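You operate a simulated robot arm through the tools that you are given. There is no shell and no other tool. Be economical: measure what you need, move in short steps, check, and stop when the job is done.

You run a simulated robot arm. Do the job below in one go: nothing can be reset, and whatever is moved stays where it is left.

Task
Steam-press the cream shirt at the heat on its label.
Fine: steam and power off after, iron back on its base.

Only the result counts: the job must be done as asked and must still hold three seconds after the hand-in. Knocking over, shifting, dropping, spilling or breaking anything else fails it.

Robot
A 7-joint arm with a two-finger parallel gripper, fixed in place. Base frame: the origin is at the foot of the arm, x ahead of it, y to its left, z up. Lengths are in cm, angles in degrees, forces in N, time in s.
With the tool pointing down near the work surface it reaches from about 44 to 92 cm from the base axis. Its first joint turns from -115.0 to 115.0 degrees. Payload 3.91 kg.
Tool frame: the origin (TCP) lies between the finger pads and is the grasp point; the fingertips stand 3 cm ahead of it; z points along the fingers, y is the line along which they close. Largest opening 11 cm; finger width 2, thickness 1; the body of the gripper, 4.8 by 11.2 cm, starts 5.5 cm behind the TCP.
Orientation is told as [roll, pitch, yaw] about the base's x, y, z axes, in that order, counted from this pose: with the fingers straight down and closing along the base's y, the tool's x points along the base's -x, its y along +y and its z along -z.

Tools
- The arm moves only by the tool jog_arm. Its argument "increments" is a list of rows, each a list of 2 entries, a list of its own where there are three numbers: the shift along the tool's x, y, z in cm, then the turn, a rotation vector about the tool's x, y, z in degrees. In form: [[[dx, dy, dz], [rx, ry, rz]], ...]. A call has 1 to 20 rows; each row is the pose to reach, as a shift and turn from the pose commanded when the call began, along the tool's axes at that moment. "claw" is the finger opening in cm, from 0 to 11, set as the call begins (left out, the last holds). A row lasts 0.2 s, in which the tool goes at most 5 cm and 8.6 degrees; a call with a longer step from one row to the next is refused whole, and so is a gripper value outside its range. A pose out of reach is approached as far as the arm can. The call stops where the force on the tool passes 40 N (or 10 N more than at its start, if that is more) or the arm is blocked; 0.2 s more then pass. Each finger travels about 15.3 cm/s and halts on what it meets, pressing with about 36 N; the grip force reading is that of the motor and also rises with nothing between the fingers. The clock runs only during rows and for 0.2 s after the last one: add rows that repeat a pose to give the fingers time. The reply holds the time, the measured pose of the TCP, the force on the tool along the base axes, the opening and the grip force, in the units named above and with some noise.
- Cameras (640 x 400 px; columns grow to the right, rows downward): "scene" is fixed at [21.84, 49.96, 148.11]; the picture's right is [-0.80, -0.60, 0.00], its down [-0.35, 0.47, -0.81] and it looks along [0.48, -0.64, -0.59] (base axes); focal length 338 px, centre (320, 200). "wrist" rides on the gripper at [-3.6, 0, -5.7] in the tool frame; the picture's right is [0.00, -1.00, 0.00], its down [0.97, 0.00, -0.24] and it looks along [0.24, 0.00, 0.97] (tool axes); focal length 218 px, centre (320, 200).
- snapshot(camera): a new picture of that camera. It takes no simulated time.
- slide_trunk(by): slides the trunk up (or, below 0, down) by that many cm; the arm rides with it, the base frame stays. It gives what a move gives, with no picture.
- point_at(camera, pixels): there is no depth. For up to 12 entries [column, row, z] of the newest picture of that camera ("zoom" is the newest enlarged one), the place [x, y] in the base frame at which the ray of that pixel passes the height z, good to about 0.3 cm. It takes no simulated time.
- enlarge(camera, box): a new picture of the part [left, top, right, bottom] of that camera's present view, enlarged. It takes no simulated time.
- close_job(): hands the job in; it is judged then, once.

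Keep the steps short. Do not move on a guess: measure, check each grasp and each placing, and mend mistakes. In all there are 80 turns and 34 pictures (those below and enlarged ones count). Leave the gripper open and the arm clear of the work at the hand-in unless told otherwise, and finish with a single line.

The tools are called after "Call:" as name(argument=value, ...) on one line, values as JSON. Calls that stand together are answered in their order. jog_arm: Moves the arm, as the interface text tells. Its arguments: {"type":"object","properties":{"increments":{"type":"array"},"claw":{"type":"number"}},"required":["increments"]} The other tools are called the same way: slide_trunk (by) slides the trunk up or down; snapshot (camera) takes a picture; point_at (camera, pixels) gives the place at which the rays of pixels pass given heights; enlarge (camera, box) takes an enlarged picture of a part of a camera's view; close_job () hands the job in.

At the start:

```text
t: 0.0
tcp_pos: [50.89, -22.38, 122.54]
orientation: [0.0, 0.0, 0.0]
force: [0.1, -0.3, -0.1]
finger_gap: 11.0
grasp_force: 0.0
trunk travel left (down, up): [-85.0, 14.0]
```

scene: 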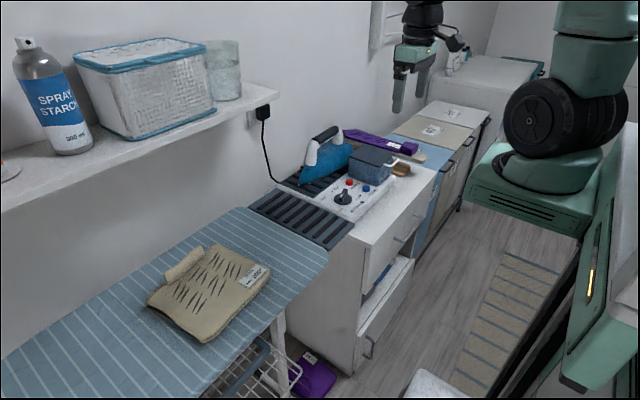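
wrist: 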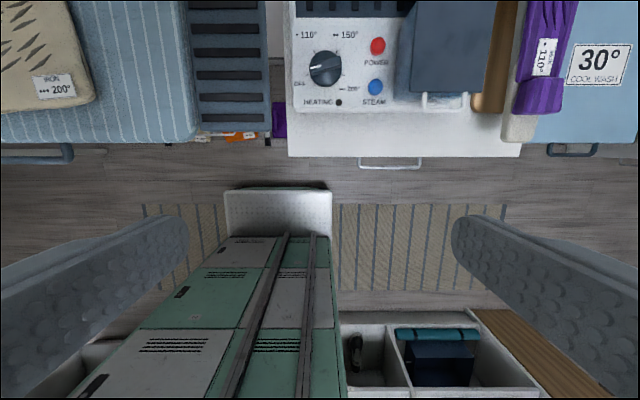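

I start by reading the shirt label, the control panel and the iron up close.

Call:
enlarge(camera="scene", box=[240, 110, 440, 235])

Call:
enlarge(camera="wrist", box=[280, 0, 540, 160])

Call:
enlarge(camera="scene", box=[130, 220, 330, 345])

```text
3.20 times, centred on (340, 172) of scene
```

zoom: 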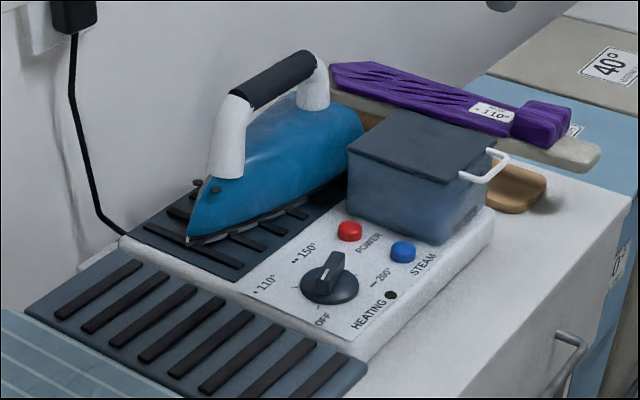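

```text
2.46 times, centred on (410, 80) of wrist
```

zoom: 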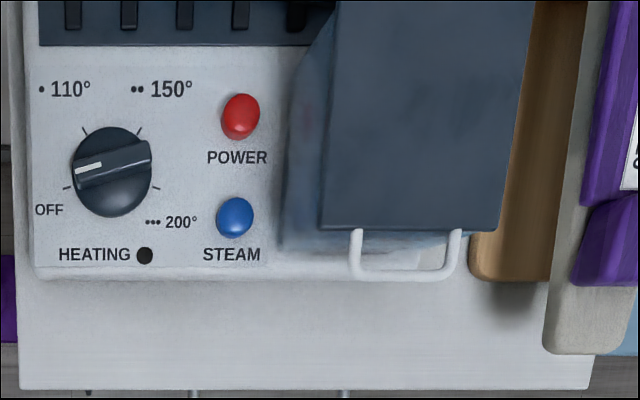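

```text
3.20 times, centred on (230, 282) of scene
```

zoom: 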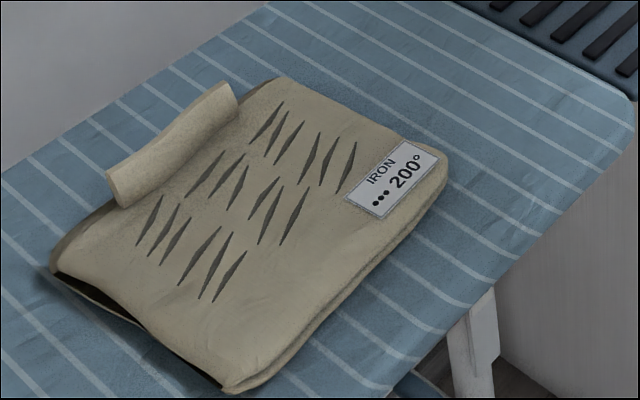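

The label reads three dots, 200°. The dial stands at OFF, and 200° lies about 220° clockwise through the top. Next I find the heights of the knob, buttons and iron by crossing rays from both cameras.

Call:
point_at(camera="wrist", pixels=[[325.5, 70, 90], [325.5, 70, 94], [325.5, 70, 98], [377.6, 47, 90], [377.6, 47, 94], [377.6, 47, 98], [375, 88, 90], [375, 88, 94], [375, 88, 98], [55, 87, 88], [55, 87, 92], [437, 105, 96]])

Call:
point_at(camera="scene", pixels=[[343, 196, 90], [343, 196, 94], [343, 196, 98], [349, 181.7, 90], [349, 181.7, 94], [349, 181.7, 98], [366, 188, 90], [366, 188, 94], [366, 188, 98], [254, 276, 88], [254, 276, 92], [300, 184, 92]])

```text
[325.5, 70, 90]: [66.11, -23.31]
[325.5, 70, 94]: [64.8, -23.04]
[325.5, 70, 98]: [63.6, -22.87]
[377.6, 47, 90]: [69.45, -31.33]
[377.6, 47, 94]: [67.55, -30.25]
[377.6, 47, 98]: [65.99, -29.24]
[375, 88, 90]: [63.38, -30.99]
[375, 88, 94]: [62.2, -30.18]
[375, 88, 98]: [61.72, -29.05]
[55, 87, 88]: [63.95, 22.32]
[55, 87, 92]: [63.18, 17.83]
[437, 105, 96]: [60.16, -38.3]
```

```text
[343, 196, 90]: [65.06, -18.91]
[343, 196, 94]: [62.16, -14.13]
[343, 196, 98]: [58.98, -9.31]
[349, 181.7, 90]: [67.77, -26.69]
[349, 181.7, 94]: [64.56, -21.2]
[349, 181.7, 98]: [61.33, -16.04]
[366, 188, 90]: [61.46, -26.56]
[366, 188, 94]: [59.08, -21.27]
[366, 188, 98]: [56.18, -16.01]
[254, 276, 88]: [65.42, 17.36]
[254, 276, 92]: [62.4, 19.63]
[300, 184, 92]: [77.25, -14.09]
```

The crossed rays give knob about (67, -23.5, 86.5), POWER about (71.2, -32, 86) and STEAM about (64.2, -31.8, 86). I move the hand above the panel, staying high, for a better look at the iron and panel.

Call:
jog_arm(increments=[[[-3.5, -0.7, 2], [0, 0, 0]], [[-7, -1.5, 4], [0, 0, 0]], [[-10.5, -2.2, 6], [0, 0, 0]], [[-14, -3, 8], [0, 0, 0]], [[-16, -3, 8.5], [0, 0, 0]], [[-16, -3, 8.5], [0, 0, 0]]])

Call:
snapshot(camera="wrist")

```text
t: 1.4
tcp_pos: [67.0, -25.26, 113.93]
orientation: [0.0, 0.0, 0.0]
force: [-0.1, 0.3, -0.4]
finger_gap: 11.0
grasp_force: 0.1
trunk travel left (down, up): [-85.0, 14.0]
```

```text
28 pictures are left
```

wrist: 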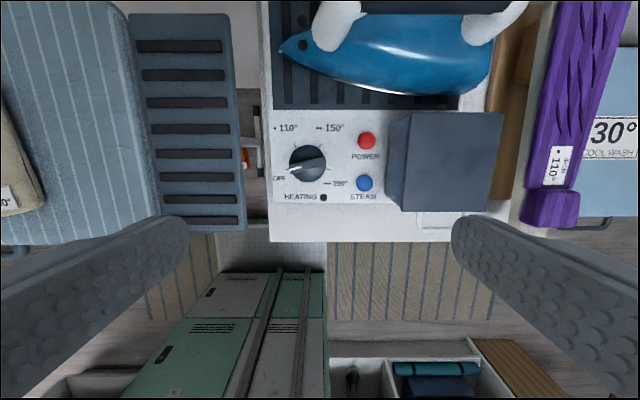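

I see the panel, the tank right next to the buttons, and the iron with its nose to +y. I triangulate the tank top corner, the iron handle ends and the knob again.

Call:
point_at(camera="wrist", pixels=[[410, 112, 90], [410, 112, 98], [402, 211, 90], [402, 211, 98], [308, 164, 84], [308, 164, 88], [367, 140, 84], [367, 140, 88], [364, 183, 84], [364, 183, 88], [280, 50, 86], [388, 210, 82]])

Call:
point_at(camera="scene", pixels=[[348.4, 158, 90], [348.4, 158, 98], [385.3, 165.8, 90], [385.3, 165.8, 98], [343, 196, 84], [343, 196, 88], [349, 181.7, 84], [349, 181.7, 88], [366, 188, 84], [366, 188, 88], [298, 185, 86], [298, 185, 82]])

Call:
enlarge(camera="wrist", box=[260, 100, 420, 200])

```text
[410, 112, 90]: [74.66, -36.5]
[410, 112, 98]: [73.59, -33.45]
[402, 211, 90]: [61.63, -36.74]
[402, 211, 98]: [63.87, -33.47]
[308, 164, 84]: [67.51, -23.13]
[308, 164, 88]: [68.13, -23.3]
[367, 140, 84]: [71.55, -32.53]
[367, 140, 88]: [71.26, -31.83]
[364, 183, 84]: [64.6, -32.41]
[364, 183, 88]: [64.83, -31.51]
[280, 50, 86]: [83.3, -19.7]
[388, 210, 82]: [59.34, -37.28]
```

```text
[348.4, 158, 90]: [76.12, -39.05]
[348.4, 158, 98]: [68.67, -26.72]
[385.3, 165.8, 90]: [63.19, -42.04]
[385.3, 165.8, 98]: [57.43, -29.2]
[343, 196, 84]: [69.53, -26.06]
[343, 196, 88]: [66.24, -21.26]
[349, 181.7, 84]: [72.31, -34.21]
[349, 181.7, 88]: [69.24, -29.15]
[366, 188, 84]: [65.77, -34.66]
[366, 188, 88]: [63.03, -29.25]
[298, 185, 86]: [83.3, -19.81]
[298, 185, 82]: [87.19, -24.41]
```

```text
4.00 times, centred on (340, 150) of wrist
```

zoom: 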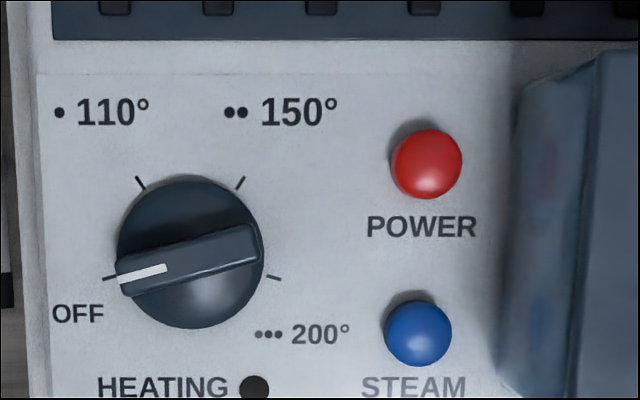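

The dial sits exactly at OFF and its ticks are about 69° apart. The tank top is at about z=92, with its side face at y≈-35.8. To clear it I close the fingers, turn the hand to yaw +90 so the narrow side faces the tank, and hover over POWER.

Call:
jog_arm(increments=[[[-0.4, -0.7, 1], [0, 0, -8.5]], [[-0.8, -1.4, 2], [0, 0, -17]], [[-1.2, -2.1, 3], [0, 0, -25.5]], [[-1.6, -2.8, 4], [0, 0, -34]], [[-2, -3.5, 5], [0, 0, -42.5]], [[-2.4, -4.2, 6], [0, 0, -51]], [[-2.8, -4.9, 7], [0, 0, -59.5]], [[-3.2, -5.6, 8], [0, 0, -68]], [[-3.6, -6.3, 9], [0, 0, -76.5]], [[-4.0, -6.9, 10], [0, 0, -84]], [[-4.3, -7.0, 12], [0, 0, -90]], [[-4.3, -7.0, 14], [0, 0, -90]], [[-4.3, -7.0, 14], [0, 0, -90]]], claw=0)

Call:
snapshot(camera="wrist")

```text
t: 4.2
tcp_pos: [71.22, -32.13, 100.17]
orientation: [-0.1, -0.1, 90.1]
force: [-1.2, -0.3, 0.3]
finger_gap: 0.0
grasp_force: 36.0
trunk travel left (down, up): [-85.0, 14.0]
```

```text
26 pictures are left
```

wrist: 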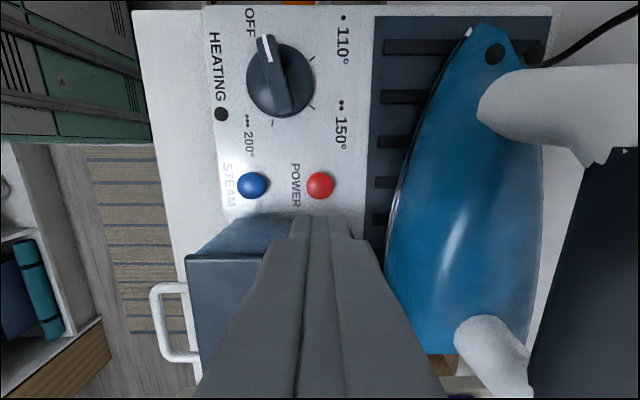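

The fingertips show at (315,215) and POWER at (320,185). I check the button's position from this view.

Call:
point_at(camera="wrist", pixels=[[320, 185, 85.5], [253, 185, 85.5], [280, 80, 86], [280, 82, 84], [221, 114, 84], [535, 345, 90], [590, 200, 100]])

Call:
point_at(camera="scene", pixels=[[362.2, 201.7, 82], [362.2, 201.7, 84], [362.2, 201.7, 86], [335, 126, 98], [335, 126, 102]])

```text
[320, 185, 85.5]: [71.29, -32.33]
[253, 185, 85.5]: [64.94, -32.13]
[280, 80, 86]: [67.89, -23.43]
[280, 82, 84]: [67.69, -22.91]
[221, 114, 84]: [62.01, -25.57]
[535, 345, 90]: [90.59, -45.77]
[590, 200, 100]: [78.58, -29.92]
```

```text
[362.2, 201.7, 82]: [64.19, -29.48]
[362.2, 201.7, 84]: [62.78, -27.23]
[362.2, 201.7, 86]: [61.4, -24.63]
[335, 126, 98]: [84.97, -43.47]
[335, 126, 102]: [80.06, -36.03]
```

POWER is at (71.3, -32.3), directly below. I descend to just above it, then press in small steps to about 0.6 cm and lift off.

Call:
jog_arm(increments=[[[0.2, 0, 4], [0, 0, 0]], [[0.2, 0, 8], [0, 0, 0]], [[0.2, 0, 10], [0, 0, 0]], [[0.2, 0, 10.8], [0, 0, 0]], [[0.2, 0, 11.1], [0, 0, 0]], [[0.2, 0, 11.4], [0, 0, 0]], [[0.2, 0, 11.7], [0, 0, 0]]])

```text
t: 5.8
tcp_pos: [71.25, -32.56, 88.46]
orientation: [0.0, 0.1, 90.0]
force: [0.8, -0.6, 3.0]
finger_gap: 0.01
grasp_force: 36.3
trunk travel left (down, up): [-85.0, 14.0]
```

Contact is at 3 N with the tip at about 85.5. I lift away and look at the panel.

Call:
jog_arm(increments=[[[0, 0, -2], [0, 0, 0]], [[-1, 0, -6], [0, 0, 0]], [[-3, 0, -10], [0, 0, 0]], [[-5, 0, -12], [0, 0, 0]], [[-5, 0, -12], [0, 0, 0]]])

Call:
enlarge(camera="scene", box=[290, 140, 418, 220])

```text
t: 7.0
tcp_pos: [71.12, -27.53, 100.37]
orientation: [0.0, 0.0, 90.1]
force: [0.5, -0.3, 0.6]
finger_gap: 0.0
grasp_force: 35.9
trunk travel left (down, up): [-85.0, 14.0]
```

```text
5.00 times, centred on (354, 180) of scene
```

zoom: 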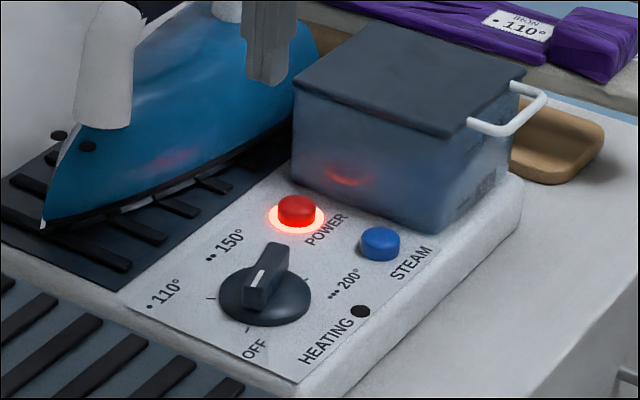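

POWER's ring is lit. Next is the knob: I align the hand to the handle at yaw 104.5, open to 4 cm, and hover over it.

Call:
jog_arm(increments=[[[-2.2, 1.7, 0], [0, 0, -7.5]], [[-4.2, 3.3, 1], [0, 0, -14.5]], [[-4.2, 3.3, 4.5], [0, 0, -14.5]], [[-4.2, 3.3, 7], [0, 0, -14.5]], [[-4.2, 3.3, 7], [0, 0, -14.5]]], claw=4)

Call:
snapshot(camera="wrist")

```text
t: 8.2
tcp_pos: [67.88, -23.41, 93.23]
orientation: [0.0, -0.1, 104.6]
force: [0.2, -0.2, 0.5]
finger_gap: 4.01
grasp_force: 0.1
trunk travel left (down, up): [-85.0, 14.0]
```

```text
24 pictures are left
```

wrist: 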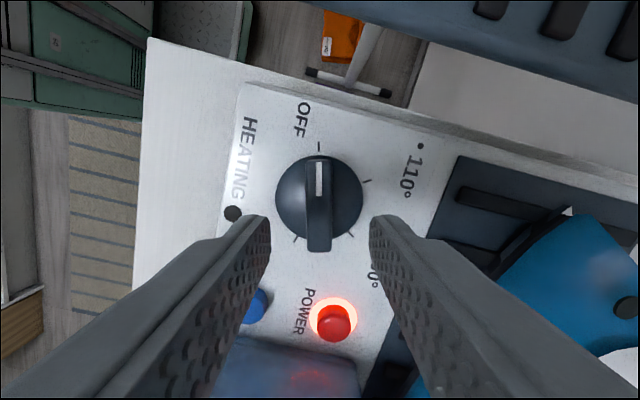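

The handle is vertical in the picture, so it is parallel to the fingers. I check its centre before descending.

Call:
point_at(camera="wrist", pixels=[[319, 205, 87], [319, 205, 88], [320, 198, 85.5]])

```text
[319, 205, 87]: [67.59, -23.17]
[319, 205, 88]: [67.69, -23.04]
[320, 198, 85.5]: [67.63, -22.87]
```

The knob centre is at (67.6, -23.0). I shift a little and descend gently until the tips are beside the handle at about z=86.2.

Call:
jog_arm(increments=[[[-0.45, 0.14, 1], [0, 0, 0]], [[-0.45, 0.14, 2], [0, 0, 0]], [[-0.45, 0.14, 3], [0, 0, 0]], [[-0.45, 0.14, 3.5], [0, 0, 0]], [[-0.45, 0.14, 4], [0, 0, 0]], [[-0.45, 0.14, 4], [0, 0, 0]]])

Call:
enlarge(camera="scene", box=[290, 150, 418, 230])

```text
t: 9.6
tcp_pos: [67.53, -23.06, 89.45]
orientation: [0.0, -0.1, 104.6]
force: [0.6, -0.3, -0.2]
finger_gap: 4.0
grasp_force: 0.1
trunk travel left (down, up): [-85.0, 14.0]
```

```text
5.00 times, centred on (354, 190) of scene
```

zoom: 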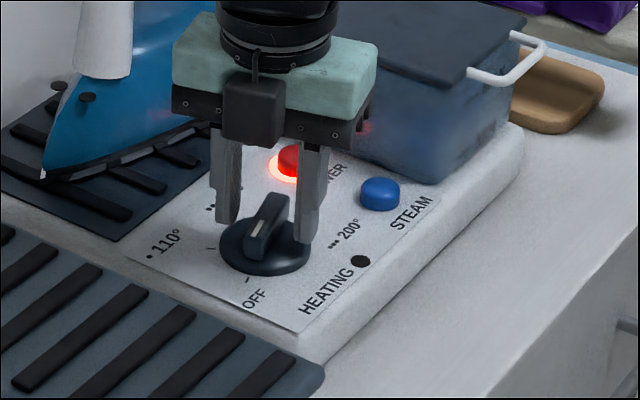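

The fingers straddle the handle with no contact. I go down 0.3 more and close on it.

Call:
jog_arm(increments=[[[0, 0, 0.3], [0, 0, 0]], [[0, 0, 0.3], [0, 0, 0]], [[0, 0, 0.3], [0, 0, 0]]], claw=0)

```text
t: 10.4
tcp_pos: [67.68, -22.92, 89.35]
orientation: [-0.3, 0.1, 104.6]
force: [1.0, -0.3, 30.6]
finger_gap: 1.47
grasp_force: 45.1
trunk travel left (down, up): [-85.0, 14.0]
```

It grips the handle (gap 1.47), but the tips press on the disc, so I ease up 0.25 cm. I then turn the knob clockwise by about 104°, half way.

Call:
jog_arm(increments=[[[0, 0, -0.25], [0, 0, 0]], [[0, 0, -0.25], [0, 0, 8]], [[0, 0, -0.25], [0, 0, 16]], [[0, 0, -0.25], [0, 0, 24]], [[0, 0, -0.25], [0, 0, 32]], [[0, 0, -0.25], [0, 0, 40]], [[0, 0, -0.25], [0, 0, 48]], [[0, 0, -0.25], [0, 0, 56]], [[0, 0, -0.25], [0, 0, 64]], [[0, 0, -0.25], [0, 0, 72]], [[0, 0, -0.25], [0, 0, 80]], [[0, 0, -0.25], [0, 0, 88]], [[0, 0, -0.25], [0, 0, 96]], [[0, 0, -0.25], [0, 0, 104]], [[0, 0, -0.25], [0, 0, 104]]])

Call:
snapshot(camera="wrist")

```text
t: 13.8
tcp_pos: [68.01, -23.29, 89.43]
orientation: [-0.3, -0.4, 0.3]
force: [5.2, -6.9, -3.4]
finger_gap: 1.49
grasp_force: 45.3
trunk travel left (down, up): [-85.0, 14.0]
stopped in row 15: the force on the tool passed its limit (the readings are from after the stop); the commanded pose is now the measured one
```

```text
22 pictures are left
```

wrist: 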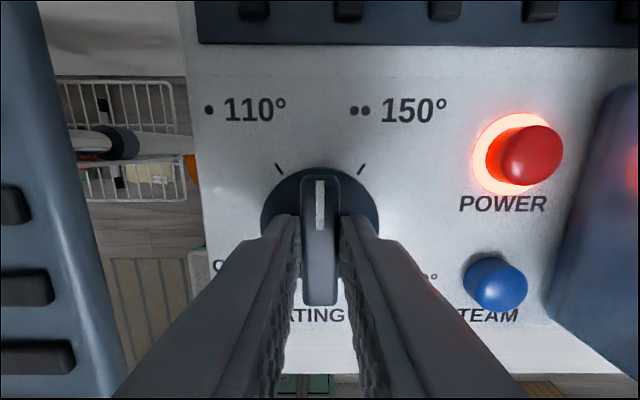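

The knob followed to the halfway point (pointer straight up), with slight side load. The commanded pose is relaxed now. I continue the second half, keeping nearer the knob axis at about (67.8, -23.35).

Call:
jog_arm(increments=[[[0, 0, 0], [0, 0, 8]], [[0.05, -0.05, 0], [0, 0, 16]], [[0.1, -0.05, 0], [0, 0, 24]], [[0.1, -0.05, 0], [0, 0, 32]], [[0.15, -0.05, 0], [0, 0, 40]], [[0.2, -0.05, 0], [0, 0, 48]], [[0.2, -0.05, 0], [0, 0, 56]], [[0.2, -0.05, 0], [0, 0, 64]], [[0.2, -0.05, 0], [0, 0, 72]], [[0.2, -0.05, 0], [0, 0, 80]], [[0.2, -0.05, 0], [0, 0, 88]], [[0.2, -0.05, 0], [0, 0, 96]], [[0.2, -0.05, 0], [0, 0, 104]], [[0.2, -0.05, 0], [0, 0, 104]]])

Call:
snapshot(camera="wrist")

```text
t: 16.8
tcp_pos: [67.63, -23.46, 89.31]
orientation: [0.6, -0.3, -103.8]
force: [2.2, -23.5, 3.4]
finger_gap: 1.49
grasp_force: 44.8
trunk travel left (down, up): [-85.0, 14.0]
```

```text
21 pictures are left
```

wrist: 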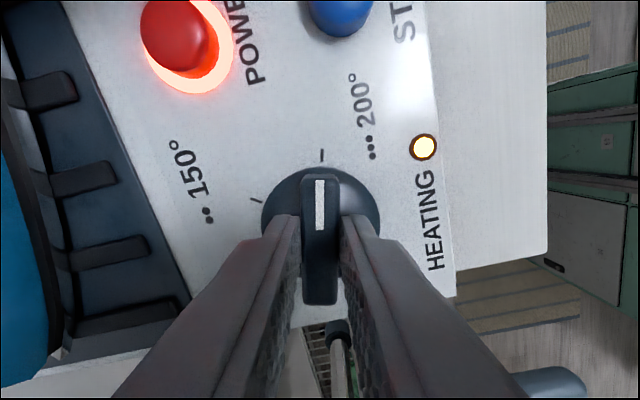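

The pointer is at the 200° tick and the HEATING light is on. I release and lift straight up.

Call:
jog_arm(increments=[[[0, 0, 0], [0, 0, 0]], [[0, 0, 0], [0, 0, 0]], [[0, 0, -2], [0, 0, 0]], [[0, 0, -6], [0, 0, 0]], [[0, 0, -10], [0, 0, 0]], [[0, 0, -14], [0, 0, 0]], [[0, 0, -14], [0, 0, 0]]], claw=4)

Call:
snapshot(camera="wrist")

Call:
snapshot(camera="scene")

```text
t: 18.4
tcp_pos: [67.66, -22.94, 103.36]
orientation: [0.6, -0.2, -103.5]
force: [-0.2, -0.8, 0.1]
finger_gap: 3.99
grasp_force: 0.1
trunk travel left (down, up): [-85.0, 14.0]
```

```text
20 pictures are left
```

wrist: 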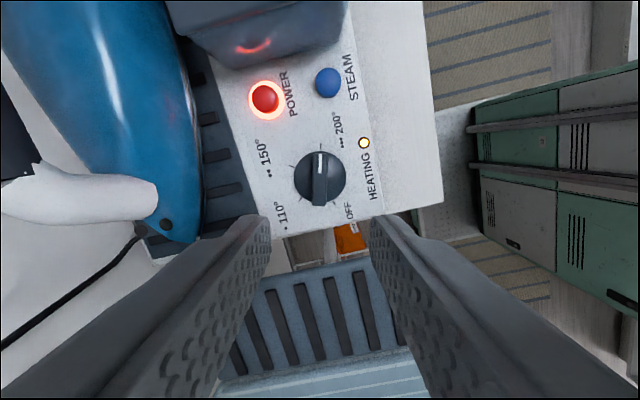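

```text
19 pictures are left
```

scene: 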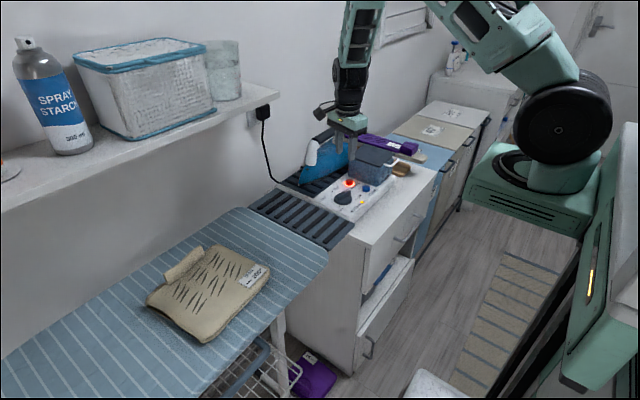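

200° is set and heating is on. Next is STEAM. I turn the hand back to yaw +90 (camera away from the tank) in two halves, the first one here on the spot.

Call:
jog_arm(increments=[[[0, 0, 0], [0, 0, -8.5]], [[0, 0, 0], [0, 0, -17]], [[0, 0, 0], [0, 0, -25.5]], [[0, 0, 0], [0, 0, -34]], [[0, 0, 0], [0, 0, -42.5]], [[0, 0, 0], [0, 0, -51]], [[0, 0, 0], [0, 0, -59.5]], [[0, 0, 0], [0, 0, -68]], [[0, 0, 0], [0, 0, -76.5]], [[0, 0, 0], [0, 0, -85]], [[0, 0, 0], [0, 0, -93.5]], [[0, 0, 0], [0, 0, -102]], [[0, 0, 0], [0, 0, -103.5]], [[0, 0, 0], [0, 0, -103.5]]], claw=0)

```text
t: 21.4
tcp_pos: [67.54, -23.11, 103.46]
orientation: [-0.2, -0.4, 0.0]
force: [-0.8, -0.2, -0.5]
finger_gap: 0.0
grasp_force: 36.5
trunk travel left (down, up): [-85.0, 14.0]
```

Now I finish the turn to +90 and move over STEAM at (64.9, -32.15).

Call:
jog_arm(increments=[[[0.2, -0.8, 0], [0, 0, -8.5]], [[0.5, -1.6, 0], [0, 0, -17]], [[0.7, -2.4, 0], [0, 0, -25.5]], [[1.0, -3.2, 0], [0, 0, -34]], [[1.2, -4, 0], [0, 0, -42.5]], [[1.5, -5, 0], [0, 0, -51]], [[1.8, -6, 0], [0, 0, -59.5]], [[2, -7, 0], [0, 0, -68]], [[2.3, -8, 0], [0, 0, -76.5]], [[2.6, -9, 1], [0, 0, -85]], [[2.6, -9, 4], [0, 0, -90]], [[2.6, -9, 7], [0, 0, -90]], [[2.6, -9, 7], [0, 0, -90]]])

Call:
snapshot(camera="wrist")

```text
t: 24.2
tcp_pos: [65.06, -32.12, 96.43]
orientation: [-0.4, 0.3, 89.8]
force: [-0.1, 0.1, 0.2]
finger_gap: 0.01
grasp_force: 35.9
trunk travel left (down, up): [-85.0, 14.0]
```

```text
18 pictures are left
```

wrist: 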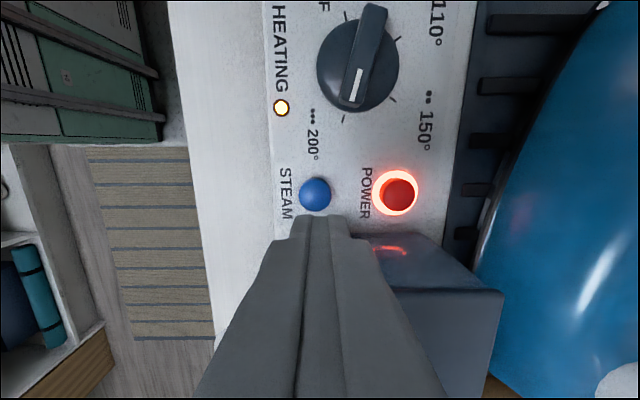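

The tips are right over STEAM (button at (315,193)). HEATING is still lit, so I wait for the iron to get hot before switching on steam.

Call:
jog_arm(increments=[[[0, 0, 0], [0, 0, 0]], [[0, 0, 0], [0, 0, 0]], [[0, 0, 0], [0, 0, 0]], [[0, 0, 0], [0, 0, 0]], [[0, 0, 0], [0, 0, 0]], [[0, 0, 0], [0, 0, 0]], [[0, 0, 0], [0, 0, 0]], [[0, 0, 0], [0, 0, 0]], [[0, 0, 0], [0, 0, 0]], [[0, 0, 0], [0, 0, 0]], [[0, 0, 0], [0, 0, 0]], [[0, 0, 0], [0, 0, 0]], [[0, 0, 0], [0, 0, 0]], [[0, 0, 0], [0, 0, 0]], [[0, 0, 0], [0, 0, 0]], [[0, 0, 0], [0, 0, 0]], [[0, 0, 0], [0, 0, 0]], [[0, 0, 0], [0, 0, 0]], [[0, 0, 0], [0, 0, 0]], [[0, 0, 0], [0, 0, 0]]])

Call:
enlarge(camera="scene", box=[290, 140, 418, 220])

```text
t: 28.4
tcp_pos: [65.06, -32.09, 96.45]
orientation: [-0.5, 0.1, 89.8]
force: [0.4, -1.0, 0.4]
finger_gap: 0.0
grasp_force: 35.8
trunk travel left (down, up): [-85.0, 14.0]
```

```text
5.00 times, centred on (354, 180) of scene
```

zoom: 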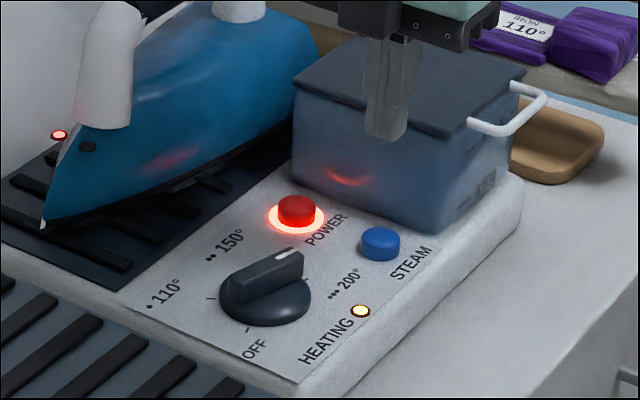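

HEATING is still lit, so I wait another 8 s.

Call:
jog_arm(increments=[[[0, 0, 0], [0, 0, 0]], [[0, 0, 0], [0, 0, 0]], [[0, 0, 0], [0, 0, 0]], [[0, 0, 0], [0, 0, 0]], [[0, 0, 0], [0, 0, 0]], [[0, 0, 0], [0, 0, 0]], [[0, 0, 0], [0, 0, 0]], [[0, 0, 0], [0, 0, 0]], [[0, 0, 0], [0, 0, 0]], [[0, 0, 0], [0, 0, 0]], [[0, 0, 0], [0, 0, 0]], [[0, 0, 0], [0, 0, 0]], [[0, 0, 0], [0, 0, 0]], [[0, 0, 0], [0, 0, 0]], [[0, 0, 0], [0, 0, 0]], [[0, 0, 0], [0, 0, 0]], [[0, 0, 0], [0, 0, 0]], [[0, 0, 0], [0, 0, 0]], [[0, 0, 0], [0, 0, 0]], [[0, 0, 0], [0, 0, 0]]])

Call:
jog_arm(increments=[[[0, 0, 0], [0, 0, 0]], [[0, 0, 0], [0, 0, 0]], [[0, 0, 0], [0, 0, 0]], [[0, 0, 0], [0, 0, 0]], [[0, 0, 0], [0, 0, 0]], [[0, 0, 0], [0, 0, 0]], [[0, 0, 0], [0, 0, 0]], [[0, 0, 0], [0, 0, 0]], [[0, 0, 0], [0, 0, 0]], [[0, 0, 0], [0, 0, 0]], [[0, 0, 0], [0, 0, 0]], [[0, 0, 0], [0, 0, 0]], [[0, 0, 0], [0, 0, 0]], [[0, 0, 0], [0, 0, 0]], [[0, 0, 0], [0, 0, 0]], [[0, 0, 0], [0, 0, 0]], [[0, 0, 0], [0, 0, 0]], [[0, 0, 0], [0, 0, 0]], [[0, 0, 0], [0, 0, 0]], [[0, 0, 0], [0, 0, 0]]])

Call:
enlarge(camera="scene", box=[270, 110, 430, 210])

```text
t: 32.6
tcp_pos: [65.08, -32.04, 96.29]
orientation: [-0.6, 0.2, 89.8]
force: [0.1, 1.0, -0.1]
finger_gap: 0.0
grasp_force: 36.1
trunk travel left (down, up): [-85.0, 14.0]
```

```text
t: 36.8
tcp_pos: [64.98, -32.04, 96.59]
orientation: [-0.6, 0.1, 89.8]
force: [-0.3, 0.2, 0.2]
finger_gap: 0.02
grasp_force: 35.9
trunk travel left (down, up): [-85.0, 14.0]
```

```text
4.00 times, centred on (350, 160) of scene
```

zoom: 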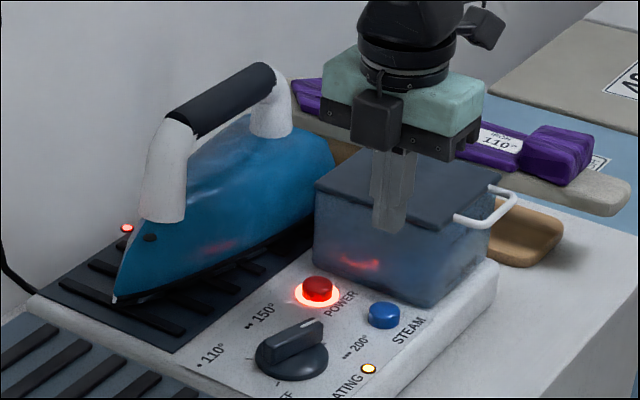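

It is still heating. I use the time to press STEAM: down in small steps to tip z≈85.4.

Call:
jog_arm(increments=[[[0, 0, 4], [0, 0, 0]], [[0, 0, 6.5], [0, 0, 0]], [[0, 0, 7.2], [0, 0, 0]], [[0, 0, 7.5], [0, 0, 0]], [[0, 0, 7.8], [0, 0, 0]], [[0, 0, 8.1], [0, 0, 0]]])

Call:
jog_arm(increments=[[[0, 0, -3], [0, 0, 0]], [[-1, 0, -6], [0, 0, 0]], [[-3, 0, -10], [0, 0, 0]], [[-3, 0, -10], [0, 0, 0]]])

Call:
enlarge(camera="scene", box=[270, 110, 430, 210])

```text
t: 38.2
tcp_pos: [65.05, -32.21, 88.43]
orientation: [-0.6, 0.3, 89.9]
force: [0.1, 0.7, 8.4]
finger_gap: 0.0
grasp_force: 35.9
trunk travel left (down, up): [-85.0, 14.0]
```

```text
t: 39.2
tcp_pos: [65.16, -29.02, 98.23]
orientation: [-0.5, 0.2, 89.8]
force: [-0.5, -0.6, -1.1]
finger_gap: 0.0
grasp_force: 36.3
trunk travel left (down, up): [-85.0, 14.0]
```

```text
4.00 times, centred on (350, 160) of scene
```

zoom: 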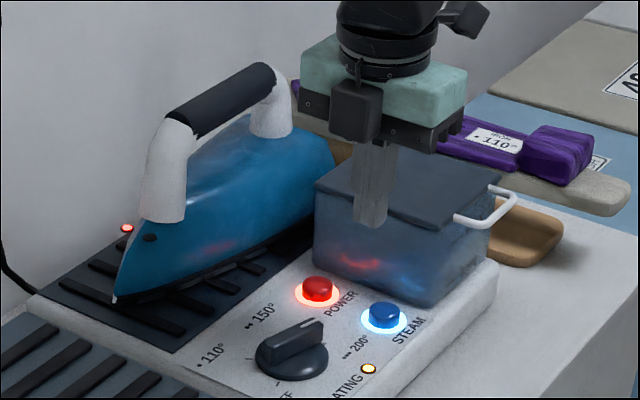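

Both rings are lit, steam is on and HEATING continues. Now I go up and over the iron to measure the handle, opening the fingers to 6 cm.

Call:
jog_arm(increments=[[[0, 0, -4.5], [0, 0, 0]], [[0, 0, -9], [0, 0, 0]], [[0, 0, -13], [0, 0, 0]], [[0, 0, -17], [0, 0, 0]], [[0, -4, -19], [0, 0, 0]], [[0, -8.5, -19], [0, 0, 0]], [[0, -13, -19], [0, 0, 0]], [[0, -16, -19], [0, 0, 0]], [[0, -16, -19], [0, 0, 0]]], claw=6)

Call:
snapshot(camera="wrist")

```text
t: 41.2
tcp_pos: [80.92, -29.05, 117.5]
orientation: [-0.5, 0.3, 89.8]
force: [0.0, -0.3, -0.8]
finger_gap: 5.99
grasp_force: 0.1
trunk travel left (down, up): [-85.0, 14.0]
```

```text
14 pictures are left
```

wrist: 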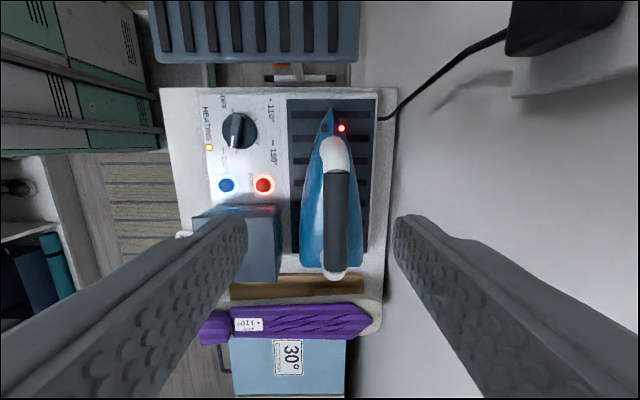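

The iron's handle lies almost along y, with its centre at wrist pixel (336,218) and scene pixel (325.5,135). I triangulate it along with both handle ends.

Call:
point_at(camera="wrist", pixels=[[336, 218, 97], [336, 218, 100], [336, 218, 103], [336, 174, 97], [336, 174, 100], [336, 174, 103], [335, 264, 98], [335, 264, 101], [327, 109, 86], [331, 266, 88], [352, 230, 90], [377, 100, 84]])

Call:
point_at(camera="scene", pixels=[[325.5, 135, 97], [325.5, 135, 100], [325.5, 135, 103], [316, 140.5, 97], [316, 140.5, 100], [316, 140.5, 103], [336, 128, 98], [336, 128, 101], [298.5, 185, 85]])

```text
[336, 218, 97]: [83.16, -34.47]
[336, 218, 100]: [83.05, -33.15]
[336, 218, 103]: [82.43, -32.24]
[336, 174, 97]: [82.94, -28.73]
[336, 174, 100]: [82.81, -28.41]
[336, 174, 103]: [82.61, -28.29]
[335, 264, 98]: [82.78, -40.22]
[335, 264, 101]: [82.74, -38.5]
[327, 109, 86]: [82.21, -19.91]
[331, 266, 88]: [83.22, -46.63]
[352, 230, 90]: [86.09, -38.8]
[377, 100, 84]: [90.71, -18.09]
```

```text
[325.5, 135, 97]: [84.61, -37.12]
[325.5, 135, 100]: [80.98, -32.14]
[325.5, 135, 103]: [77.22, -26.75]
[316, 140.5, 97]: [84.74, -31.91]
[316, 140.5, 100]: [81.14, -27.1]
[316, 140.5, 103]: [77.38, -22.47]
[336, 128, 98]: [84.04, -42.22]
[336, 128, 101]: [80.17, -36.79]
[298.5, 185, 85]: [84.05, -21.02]
```

The handle axis is along y at x≈82.85, from y≈-29 to -40, with its top at z≈99. I move above its centre and descend so the tips straddle it, down to TCP z≈98.

Call:
jog_arm(increments=[[[2, -1, 3], [0, 0, 0]], [[4, -1.93, 6], [0, 0, 0]], [[5.15, -1.93, 9], [0, 0, 0]], [[5.15, -1.93, 12], [0, 0, 0]], [[5.15, -1.93, 14.5], [0, 0, 0]], [[5.15, -1.93, 16.5], [0, 0, 0]], [[5.15, -1.93, 18], [0, 0, 0]], [[5.15, -1.93, 19], [0, 0, 0]], [[5.15, -1.93, 19.4], [0, 0, 0]], [[5.15, -1.93, 19.4], [0, 0, 0]]])

Call:
enlarge(camera="scene", box=[270, 110, 430, 210])

```text
t: 43.4
tcp_pos: [83.05, -34.41, 98.05]
orientation: [-0.5, 0.4, 89.9]
force: [1.1, -0.9, 0.5]
finger_gap: 6.0
grasp_force: 0.1
trunk travel left (down, up): [-85.0, 14.0]
```

```text
4.00 times, centred on (350, 160) of scene
```

zoom: 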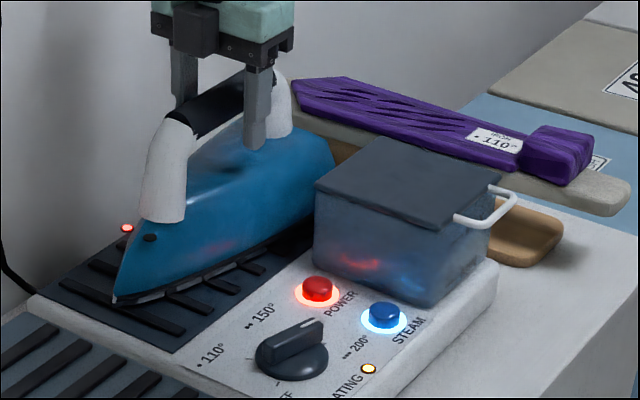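

The fingers straddle the handle. HEATING is still lit; I close on the handle and hold while waiting for heat.

Call:
jog_arm(increments=[[[0, 0, 0], [0, 0, 0]], [[0, 0, 0], [0, 0, 0]], [[0, 0, 0], [0, 0, 0]], [[0, 0, 0], [0, 0, 0]], [[0, 0, 0], [0, 0, 0]], [[0, 0, 0], [0, 0, 0]], [[0, 0, 0], [0, 0, 0]], [[0, 0, 0], [0, 0, 0]], [[0, 0, 0], [0, 0, 0]], [[0, 0, 0], [0, 0, 0]], [[0, 0, 0], [0, 0, 0]], [[0, 0, 0], [0, 0, 0]], [[0, 0, 0], [0, 0, 0]], [[0, 0, 0], [0, 0, 0]], [[0, 0, 0], [0, 0, 0]], [[0, 0, 0], [0, 0, 0]], [[0, 0, 0], [0, 0, 0]], [[0, 0, 0], [0, 0, 0]], [[0, 0, 0], [0, 0, 0]], [[0, 0, 0], [0, 0, 0]]], claw=0)

Call:
jog_arm(increments=[[[0, 0, 0], [0, 0, 0]], [[0, 0, 0], [0, 0, 0]], [[0, 0, 0], [0, 0, 0]], [[0, 0, 0], [0, 0, 0]], [[0, 0, 0], [0, 0, 0]], [[0, 0, 0], [0, 0, 0]], [[0, 0, 0], [0, 0, 0]], [[0, 0, 0], [0, 0, 0]], [[0, 0, 0], [0, 0, 0]], [[0, 0, 0], [0, 0, 0]], [[0, 0, 0], [0, 0, 0]], [[0, 0, 0], [0, 0, 0]], [[0, 0, 0], [0, 0, 0]], [[0, 0, 0], [0, 0, 0]], [[0, 0, 0], [0, 0, 0]], [[0, 0, 0], [0, 0, 0]], [[0, 0, 0], [0, 0, 0]], [[0, 0, 0], [0, 0, 0]], [[0, 0, 0], [0, 0, 0]], [[0, 0, 0], [0, 0, 0]]])

Call:
snapshot(camera="wrist")

```text
t: 47.6
tcp_pos: [82.98, -34.45, 98.02]
orientation: [-0.5, 0.1, 89.8]
force: [0.2, 0.4, -0.1]
finger_gap: 3.09
grasp_force: 36.2
trunk travel left (down, up): [-85.0, 14.0]
```

```text
t: 51.8
tcp_pos: [82.96, -34.28, 98.18]
orientation: [-0.4, 0.2, 89.8]
force: [-0.4, 0.6, -0.3]
finger_gap: 3.02
grasp_force: 36.2
trunk travel left (down, up): [-85.0, 14.0]
```

```text
12 pictures are left
```

wrist: 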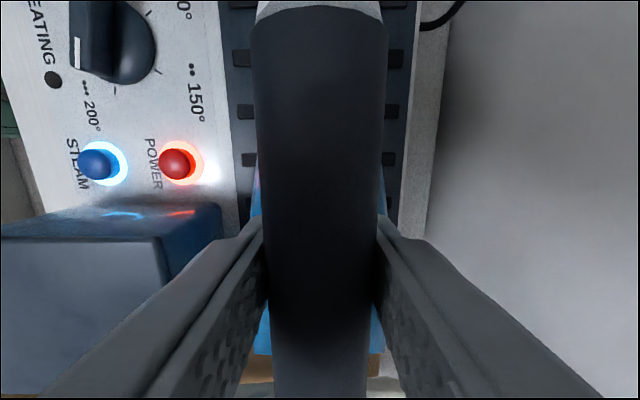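

HEATING has gone out, so 200° is reached, and the handle is held at gap 3.05. The rest pose to return to is (82.98, -34.35, 98.05), yaw 89.85. Now I measure the shirt's corners and the crease area in the scene view.

Call:
point_at(camera="scene", pixels=[[216, 244.5, 91], [269.7, 272.6, 91], [201.9, 341.4, 91], [147.2, 303.9, 91], [173, 293, 91], [204, 309, 91], [215, 256, 91], [240, 269, 91], [165, 279, 92], [202, 251, 92], [263, 275, 91], [327, 248, 89]])

Call:
enlarge(camera="scene", box=[100, 190, 356, 350])

```text
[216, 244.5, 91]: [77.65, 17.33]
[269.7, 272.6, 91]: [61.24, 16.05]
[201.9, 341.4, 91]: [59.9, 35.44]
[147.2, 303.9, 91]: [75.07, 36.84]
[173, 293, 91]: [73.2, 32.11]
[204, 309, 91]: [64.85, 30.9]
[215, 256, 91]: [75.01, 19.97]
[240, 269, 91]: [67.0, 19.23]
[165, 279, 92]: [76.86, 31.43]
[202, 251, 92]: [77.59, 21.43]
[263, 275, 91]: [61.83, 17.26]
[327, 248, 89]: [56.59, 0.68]
```

```text
2.50 times, centred on (228, 270) of scene
```

zoom: 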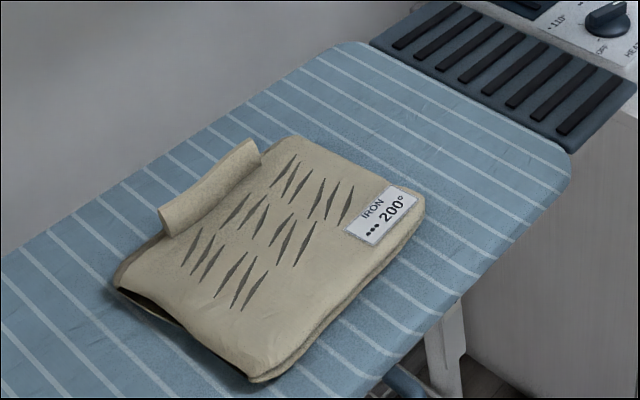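

The shirt spans x 60–77.5 and y 16.5–36.5, with creases over x 64–75.5 and y 18–32 and its top at z≈91. The shelf edge is near x≈90, z≈113, so I'll travel at smaller x. First I lift the iron 6 cm straight up.

Call:
jog_arm(increments=[[[0, 0, -0.7], [0, 0, 0]], [[0, 0, -1.5], [0, 0, 0]], [[0, 0, -2.5], [0, 0, 0]], [[0, 0, -3.5], [0, 0, 0]], [[0, 0, -4.8], [0, 0, 0]], [[0, 0, -6], [0, 0, 0]], [[0, 0, -6], [0, 0, 0]]])

Call:
enlarge(camera="scene", box=[270, 100, 430, 200])

```text
t: 53.4
tcp_pos: [82.92, -34.42, 103.93]
orientation: [-0.5, 0.2, 89.8]
force: [-0.6, 0.3, -12.4]
finger_gap: 3.05
grasp_force: 36.0
trunk travel left (down, up): [-85.0, 14.0]
```

```text
4.00 times, centred on (350, 150) of scene
```

zoom: 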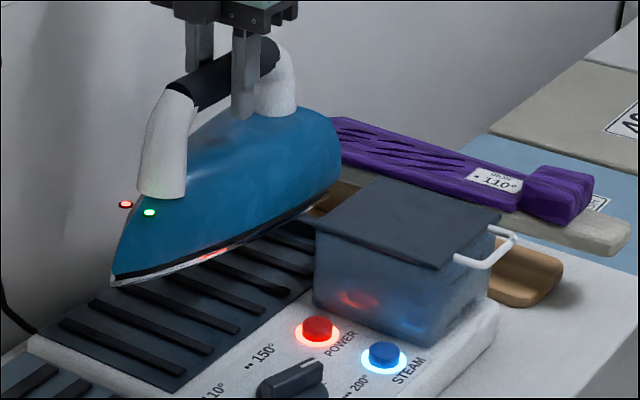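

The green ready lamp on the iron is on and the iron hangs level (12.4 N). I raise it further and carry it inward, then across to above the shirt.

Call:
jog_arm(increments=[[[0, 0, -3], [0, 0, 0]], [[0, 0, -6], [0, 0, 0]], [[-2, 3, -7], [0, 0, 0]], [[-5, 5.5, -7], [0, 0, 0]], [[-8, 8, -7], [0, 0, 0]], [[-11, 10.5, -7], [0, 0, 0]], [[-14.5, 12.5, -7], [0, 0, 0]], [[-18.5, 14, -7], [0, 0, 0]], [[-22.5, 15, -7], [0, 0, 0]], [[-26.5, 15, -7], [0, 0, 0]], [[-30.5, 15, -7], [0, 0, 0]], [[-34.5, 15, -7], [0, 0, 0]], [[-38.5, 15, -7], [0, 0, 0]], [[-42.5, 15, -7], [0, 0, 0]], [[-46.5, 15, -7], [0, 0, 0]], [[-50, 15, -7], [0, 0, 0]], [[-53, 15, -7], [0, 0, 0]], [[-54.4, 15, -7], [0, 0, 0]], [[-54.4, 15, -7], [0, 0, 0]]])

Call:
snapshot(camera="scene")

```text
t: 57.4
tcp_pos: [68.09, 20.03, 110.72]
orientation: [-0.4, 0.3, 89.7]
force: [0.8, 1.2, -13.2]
finger_gap: 3.05
grasp_force: 36.2
trunk travel left (down, up): [-85.0, 14.0]
```

```text
9 pictures are left
```

scene: 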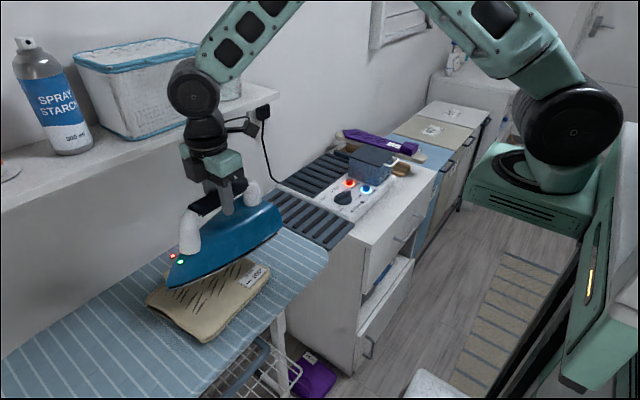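

The iron is above the shirt with its nose over the creases. I shift to x≈69.5 and lower it gently in small steps until the sole touches, expected near TCP z≈103.

Call:
jog_arm(increments=[[[0, -1.4, 2], [0, 0, 0]], [[0, -1.4, 4], [0, 0, 0]], [[0, -1.4, 5.5], [0, 0, 0]], [[0, -1.4, 6.2], [0, 0, 0]], [[0, -1.4, 6.6], [0, 0, 0]], [[0, -1.4, 7], [0, 0, 0]], [[0, -1.4, 7], [0, 0, 0]]])

```text
t: 59.0
tcp_pos: [69.42, 19.98, 103.78]
orientation: [-0.5, 0.3, 89.8]
force: [-1.7, -1.9, -5.9]
finger_gap: 3.05
grasp_force: 36.2
trunk travel left (down, up): [-85.0, 14.0]
```

Contact: the load fell from 12.4 to about 6 N at TCP z=103.8. I press 0.3 cm further and start a slow stroke in +y.

Call:
jog_arm(increments=[[[0, 0, 0.3], [0, 0, 0]], [[-0.7, 0, 0.3], [0, 0, 0]], [[-1.5, 0, 0.3], [0, 0, 0]], [[-2.3, 0, 0.3], [0, 0, 0]], [[-3.1, 0, 0.3], [0, 0, 0]], [[-4, 0, 0.3], [0, 0, 0]], [[-5, 0, 0.3], [0, 0, 0]], [[-6, 0, 0.3], [0, 0, 0]], [[-7, 0, 0.3], [0, 0, 0]], [[-8, 0, 0.3], [0, 0, 0]], [[-9, 0, 0.3], [0, 0, 0]], [[-10, 0, 0.3], [0, 0, 0]], [[-10, 0, 0.3], [0, 0, 0]]])

Call:
enlarge(camera="scene", box=[100, 150, 356, 350])

```text
t: 60.0
tcp_pos: [69.63, 22.03, 103.78]
orientation: [-0.9, 0.3, 89.7]
force: [-7.2, -9.2, 18.2]
finger_gap: 3.08
grasp_force: 36.1
trunk travel left (down, up): [-85.0, 14.0]
stopped in row 4: the force on the tool passed its limit (the readings are from after the stop); the commanded pose is now the measured one
```

```text
2.00 times, centred on (228, 250) of scene
```

zoom: 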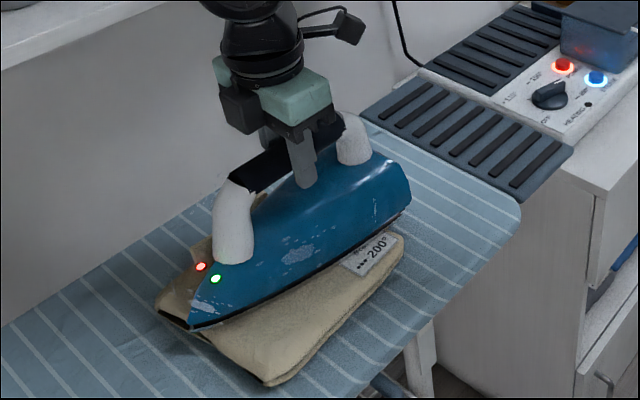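

That was a bit hard: the pressing load was about 30 N. I ease up 0.15 cm and continue the stroke in +y.

Call:
jog_arm(increments=[[[0, 0, -0.15], [0, 0, 0]], [[-0.8, 0, -0.15], [0, 0, 0]], [[-1.6, 0, -0.15], [0, 0, 0]], [[-2.4, 0, -0.15], [0, 0, 0]], [[-3.2, 0, -0.15], [0, 0, 0]], [[-4, 0, -0.15], [0, 0, 0]], [[-5, 0, -0.15], [0, 0, 0]], [[-6, 0, -0.15], [0, 0, 0]], [[-7, 0, -0.15], [0, 0, 0]], [[-8, 0, -0.15], [0, 0, 0]], [[-9, 0, -0.15], [0, 0, 0]]])

```text
t: 62.4
tcp_pos: [69.57, 31.03, 103.89]
orientation: [-0.8, 0.3, 89.7]
force: [-1.1, -9.0, 12.0]
finger_gap: 3.08
grasp_force: 36.2
trunk travel left (down, up): [-85.0, 14.0]
```

The stroke reached y=31 smoothly. Now I stroke back to y≈19, drifting to x≈67.3 to cover the near side, a touch lighter.

Call:
jog_arm(increments=[[[0, 0.5, -0.05], [0, 0, 0]], [[0.3, 1.2, -0.1], [0, 0, 0]], [[1, 1.8, -0.1], [0, 0, 0]], [[1.8, 2.2, -0.1], [0, 0, 0]], [[2.6, 2.2, -0.1], [0, 0, 0]], [[3.4, 2.2, -0.1], [0, 0, 0]], [[4.2, 2.2, -0.1], [0, 0, 0]], [[5, 2.2, -0.1], [0, 0, 0]], [[6, 2.2, -0.1], [0, 0, 0]], [[7, 2.2, -0.1], [0, 0, 0]], [[8, 2.2, -0.1], [0, 0, 0]], [[9, 2.2, -0.1], [0, 0, 0]], [[10, 2.2, -0.1], [0, 0, 0]], [[11, 2.2, -0.1], [0, 0, 0]], [[12, 2.2, -0.1], [0, 0, 0]]])

```text
t: 65.6
tcp_pos: [67.39, 18.95, 103.7]
orientation: [-0.6, 0.5, 89.6]
force: [-0.5, -0.4, -10.5]
finger_gap: 3.04
grasp_force: 35.4
trunk travel left (down, up): [-85.0, 14.0]
```

The contact got light at the end. I do one more forward stroke at x≈70.3, slightly lower, over y 19→30.

Call:
jog_arm(increments=[[[0, -0.5, 0.1], [0, 0, 0]], [[-0.3, -1.2, 0.15], [0, 0, 0]], [[-0.8, -2, 0.15], [0, 0, 0]], [[-1.6, -2.9, 0.15], [0, 0, 0]], [[-2.4, -2.9, 0.12], [0, 0, 0]], [[-3.2, -2.9, 0.1], [0, 0, 0]], [[-4, -2.9, 0.05], [0, 0, 0]], [[-5, -2.9, 0], [0, 0, 0]], [[-6, -2.9, 0], [0, 0, 0]], [[-7, -2.9, 0], [0, 0, 0]], [[-8, -2.9, 0], [0, 0, 0]], [[-9, -2.9, 0], [0, 0, 0]], [[-10, -2.9, 0], [0, 0, 0]], [[-11, -2.9, 0], [0, 0, 0]]])

```text
t: 68.6
tcp_pos: [70.48, 30.2, 103.81]
orientation: [-0.7, 0.3, 89.7]
force: [-0.8, 1.6, -11.8]
finger_gap: 3.09
grasp_force: 36.1
trunk travel left (down, up): [-85.0, 14.0]
```

The load is light here, so the fabric may have flattened. I lift 8 cm and back off toward -y to inspect the shirt.

Call:
jog_arm(increments=[[[0, 0, -2], [0, 0, 0]], [[0, 0, -5], [0, 0, 0]], [[1, 0, -8], [0, 0, 0]], [[4, 0.5, -8], [0, 0, 0]], [[8, 1, -8], [0, 0, 0]], [[12, 1.5, -8], [0, 0, 0]], [[16, 2, -8], [0, 0, 0]], [[20, 2, -8], [0, 0, 0]], [[24, 2, -8], [0, 0, 0]], [[28, 2, -8], [0, 0, 0]], [[32, 2, -8], [0, 0, 0]], [[32, 2, -8], [0, 0, 0]]])

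Call:
enlarge(camera="scene", box=[100, 190, 356, 350])

```text
t: 71.2
tcp_pos: [68.38, -1.79, 111.99]
orientation: [-0.7, 0.3, 89.8]
force: [0.0, -1.0, -11.9]
finger_gap: 3.03
grasp_force: 35.9
trunk travel left (down, up): [-85.0, 14.0]
```

```text
2.50 times, centred on (228, 270) of scene
```

zoom: 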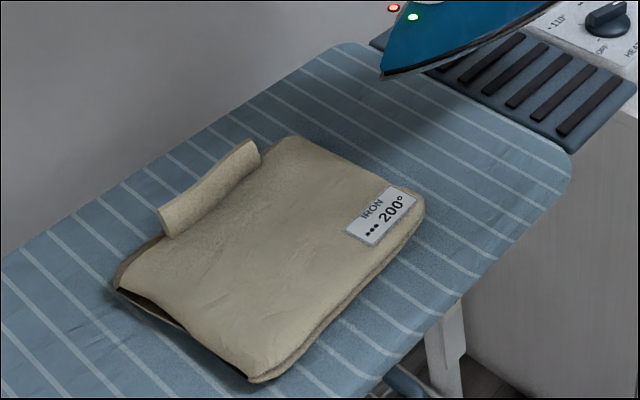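

All creases are gone and the shirt hasn't moved. I carry the iron back over its base the same way, stopping about 6 cm above the rest pose.

Call:
jog_arm(increments=[[[4, 0, 0], [0, 0, 0]], [[8, 0, 0], [0, 0, 0]], [[12, 0, 0], [0, 0, 0]], [[15.5, -1, 0], [0, 0, 0]], [[18.5, -2.5, 0], [0, 0, 0]], [[21.5, -4.5, 0], [0, 0, 0]], [[24.5, -7, 0], [0, 0, 0]], [[27.5, -9.5, 0], [0, 0, 0]], [[30.5, -12, 0], [0, 0, 0]], [[32.5, -14.6, 0], [0, 0, 0]], [[32.6, -14.6, 3], [0, 0, 0]], [[32.6, -14.6, 6], [0, 0, 0]], [[32.6, -14.6, 8], [0, 0, 0]], [[32.6, -14.6, 8], [0, 0, 0]]])

Call:
enlarge(camera="scene", box=[270, 100, 430, 200])

```text
t: 74.2
tcp_pos: [82.64, -34.56, 104.32]
orientation: [-0.7, 0.3, 89.7]
force: [0.8, -0.2, -13.0]
finger_gap: 3.06
grasp_force: 35.7
trunk travel left (down, up): [-85.0, 14.0]
```

```text
4.00 times, centred on (350, 150) of scene
```

zoom: 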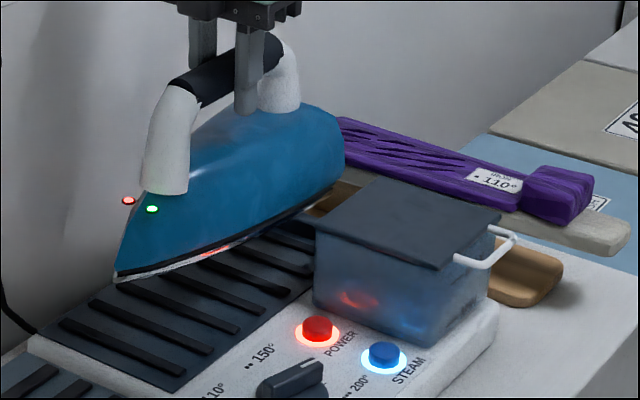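

It matches the view at lift-off apart from about 0.3 cm. I correct that and lower gently until the base takes the weight.

Call:
jog_arm(increments=[[[-0.2, -0.3, 1.5], [0, 0, 0]], [[-0.2, -0.3, 3], [0, 0, 0]], [[-0.2, -0.3, 4.5], [0, 0, 0]], [[-0.2, -0.3, 5.3], [0, 0, 0]], [[-0.2, -0.3, 5.8], [0, 0, 0]], [[-0.2, -0.3, 6.1], [0, 0, 0]], [[-0.2, -0.3, 6.3], [0, 0, 0]], [[-0.2, -0.3, 6.3], [0, 0, 0]]])

```text
t: 76.0
tcp_pos: [83.1, -34.38, 98.12]
orientation: [-0.7, 0.4, 89.7]
force: [-0.9, 1.1, -6.9]
finger_gap: 3.08
grasp_force: 36.1
trunk travel left (down, up): [-85.0, 14.0]
```

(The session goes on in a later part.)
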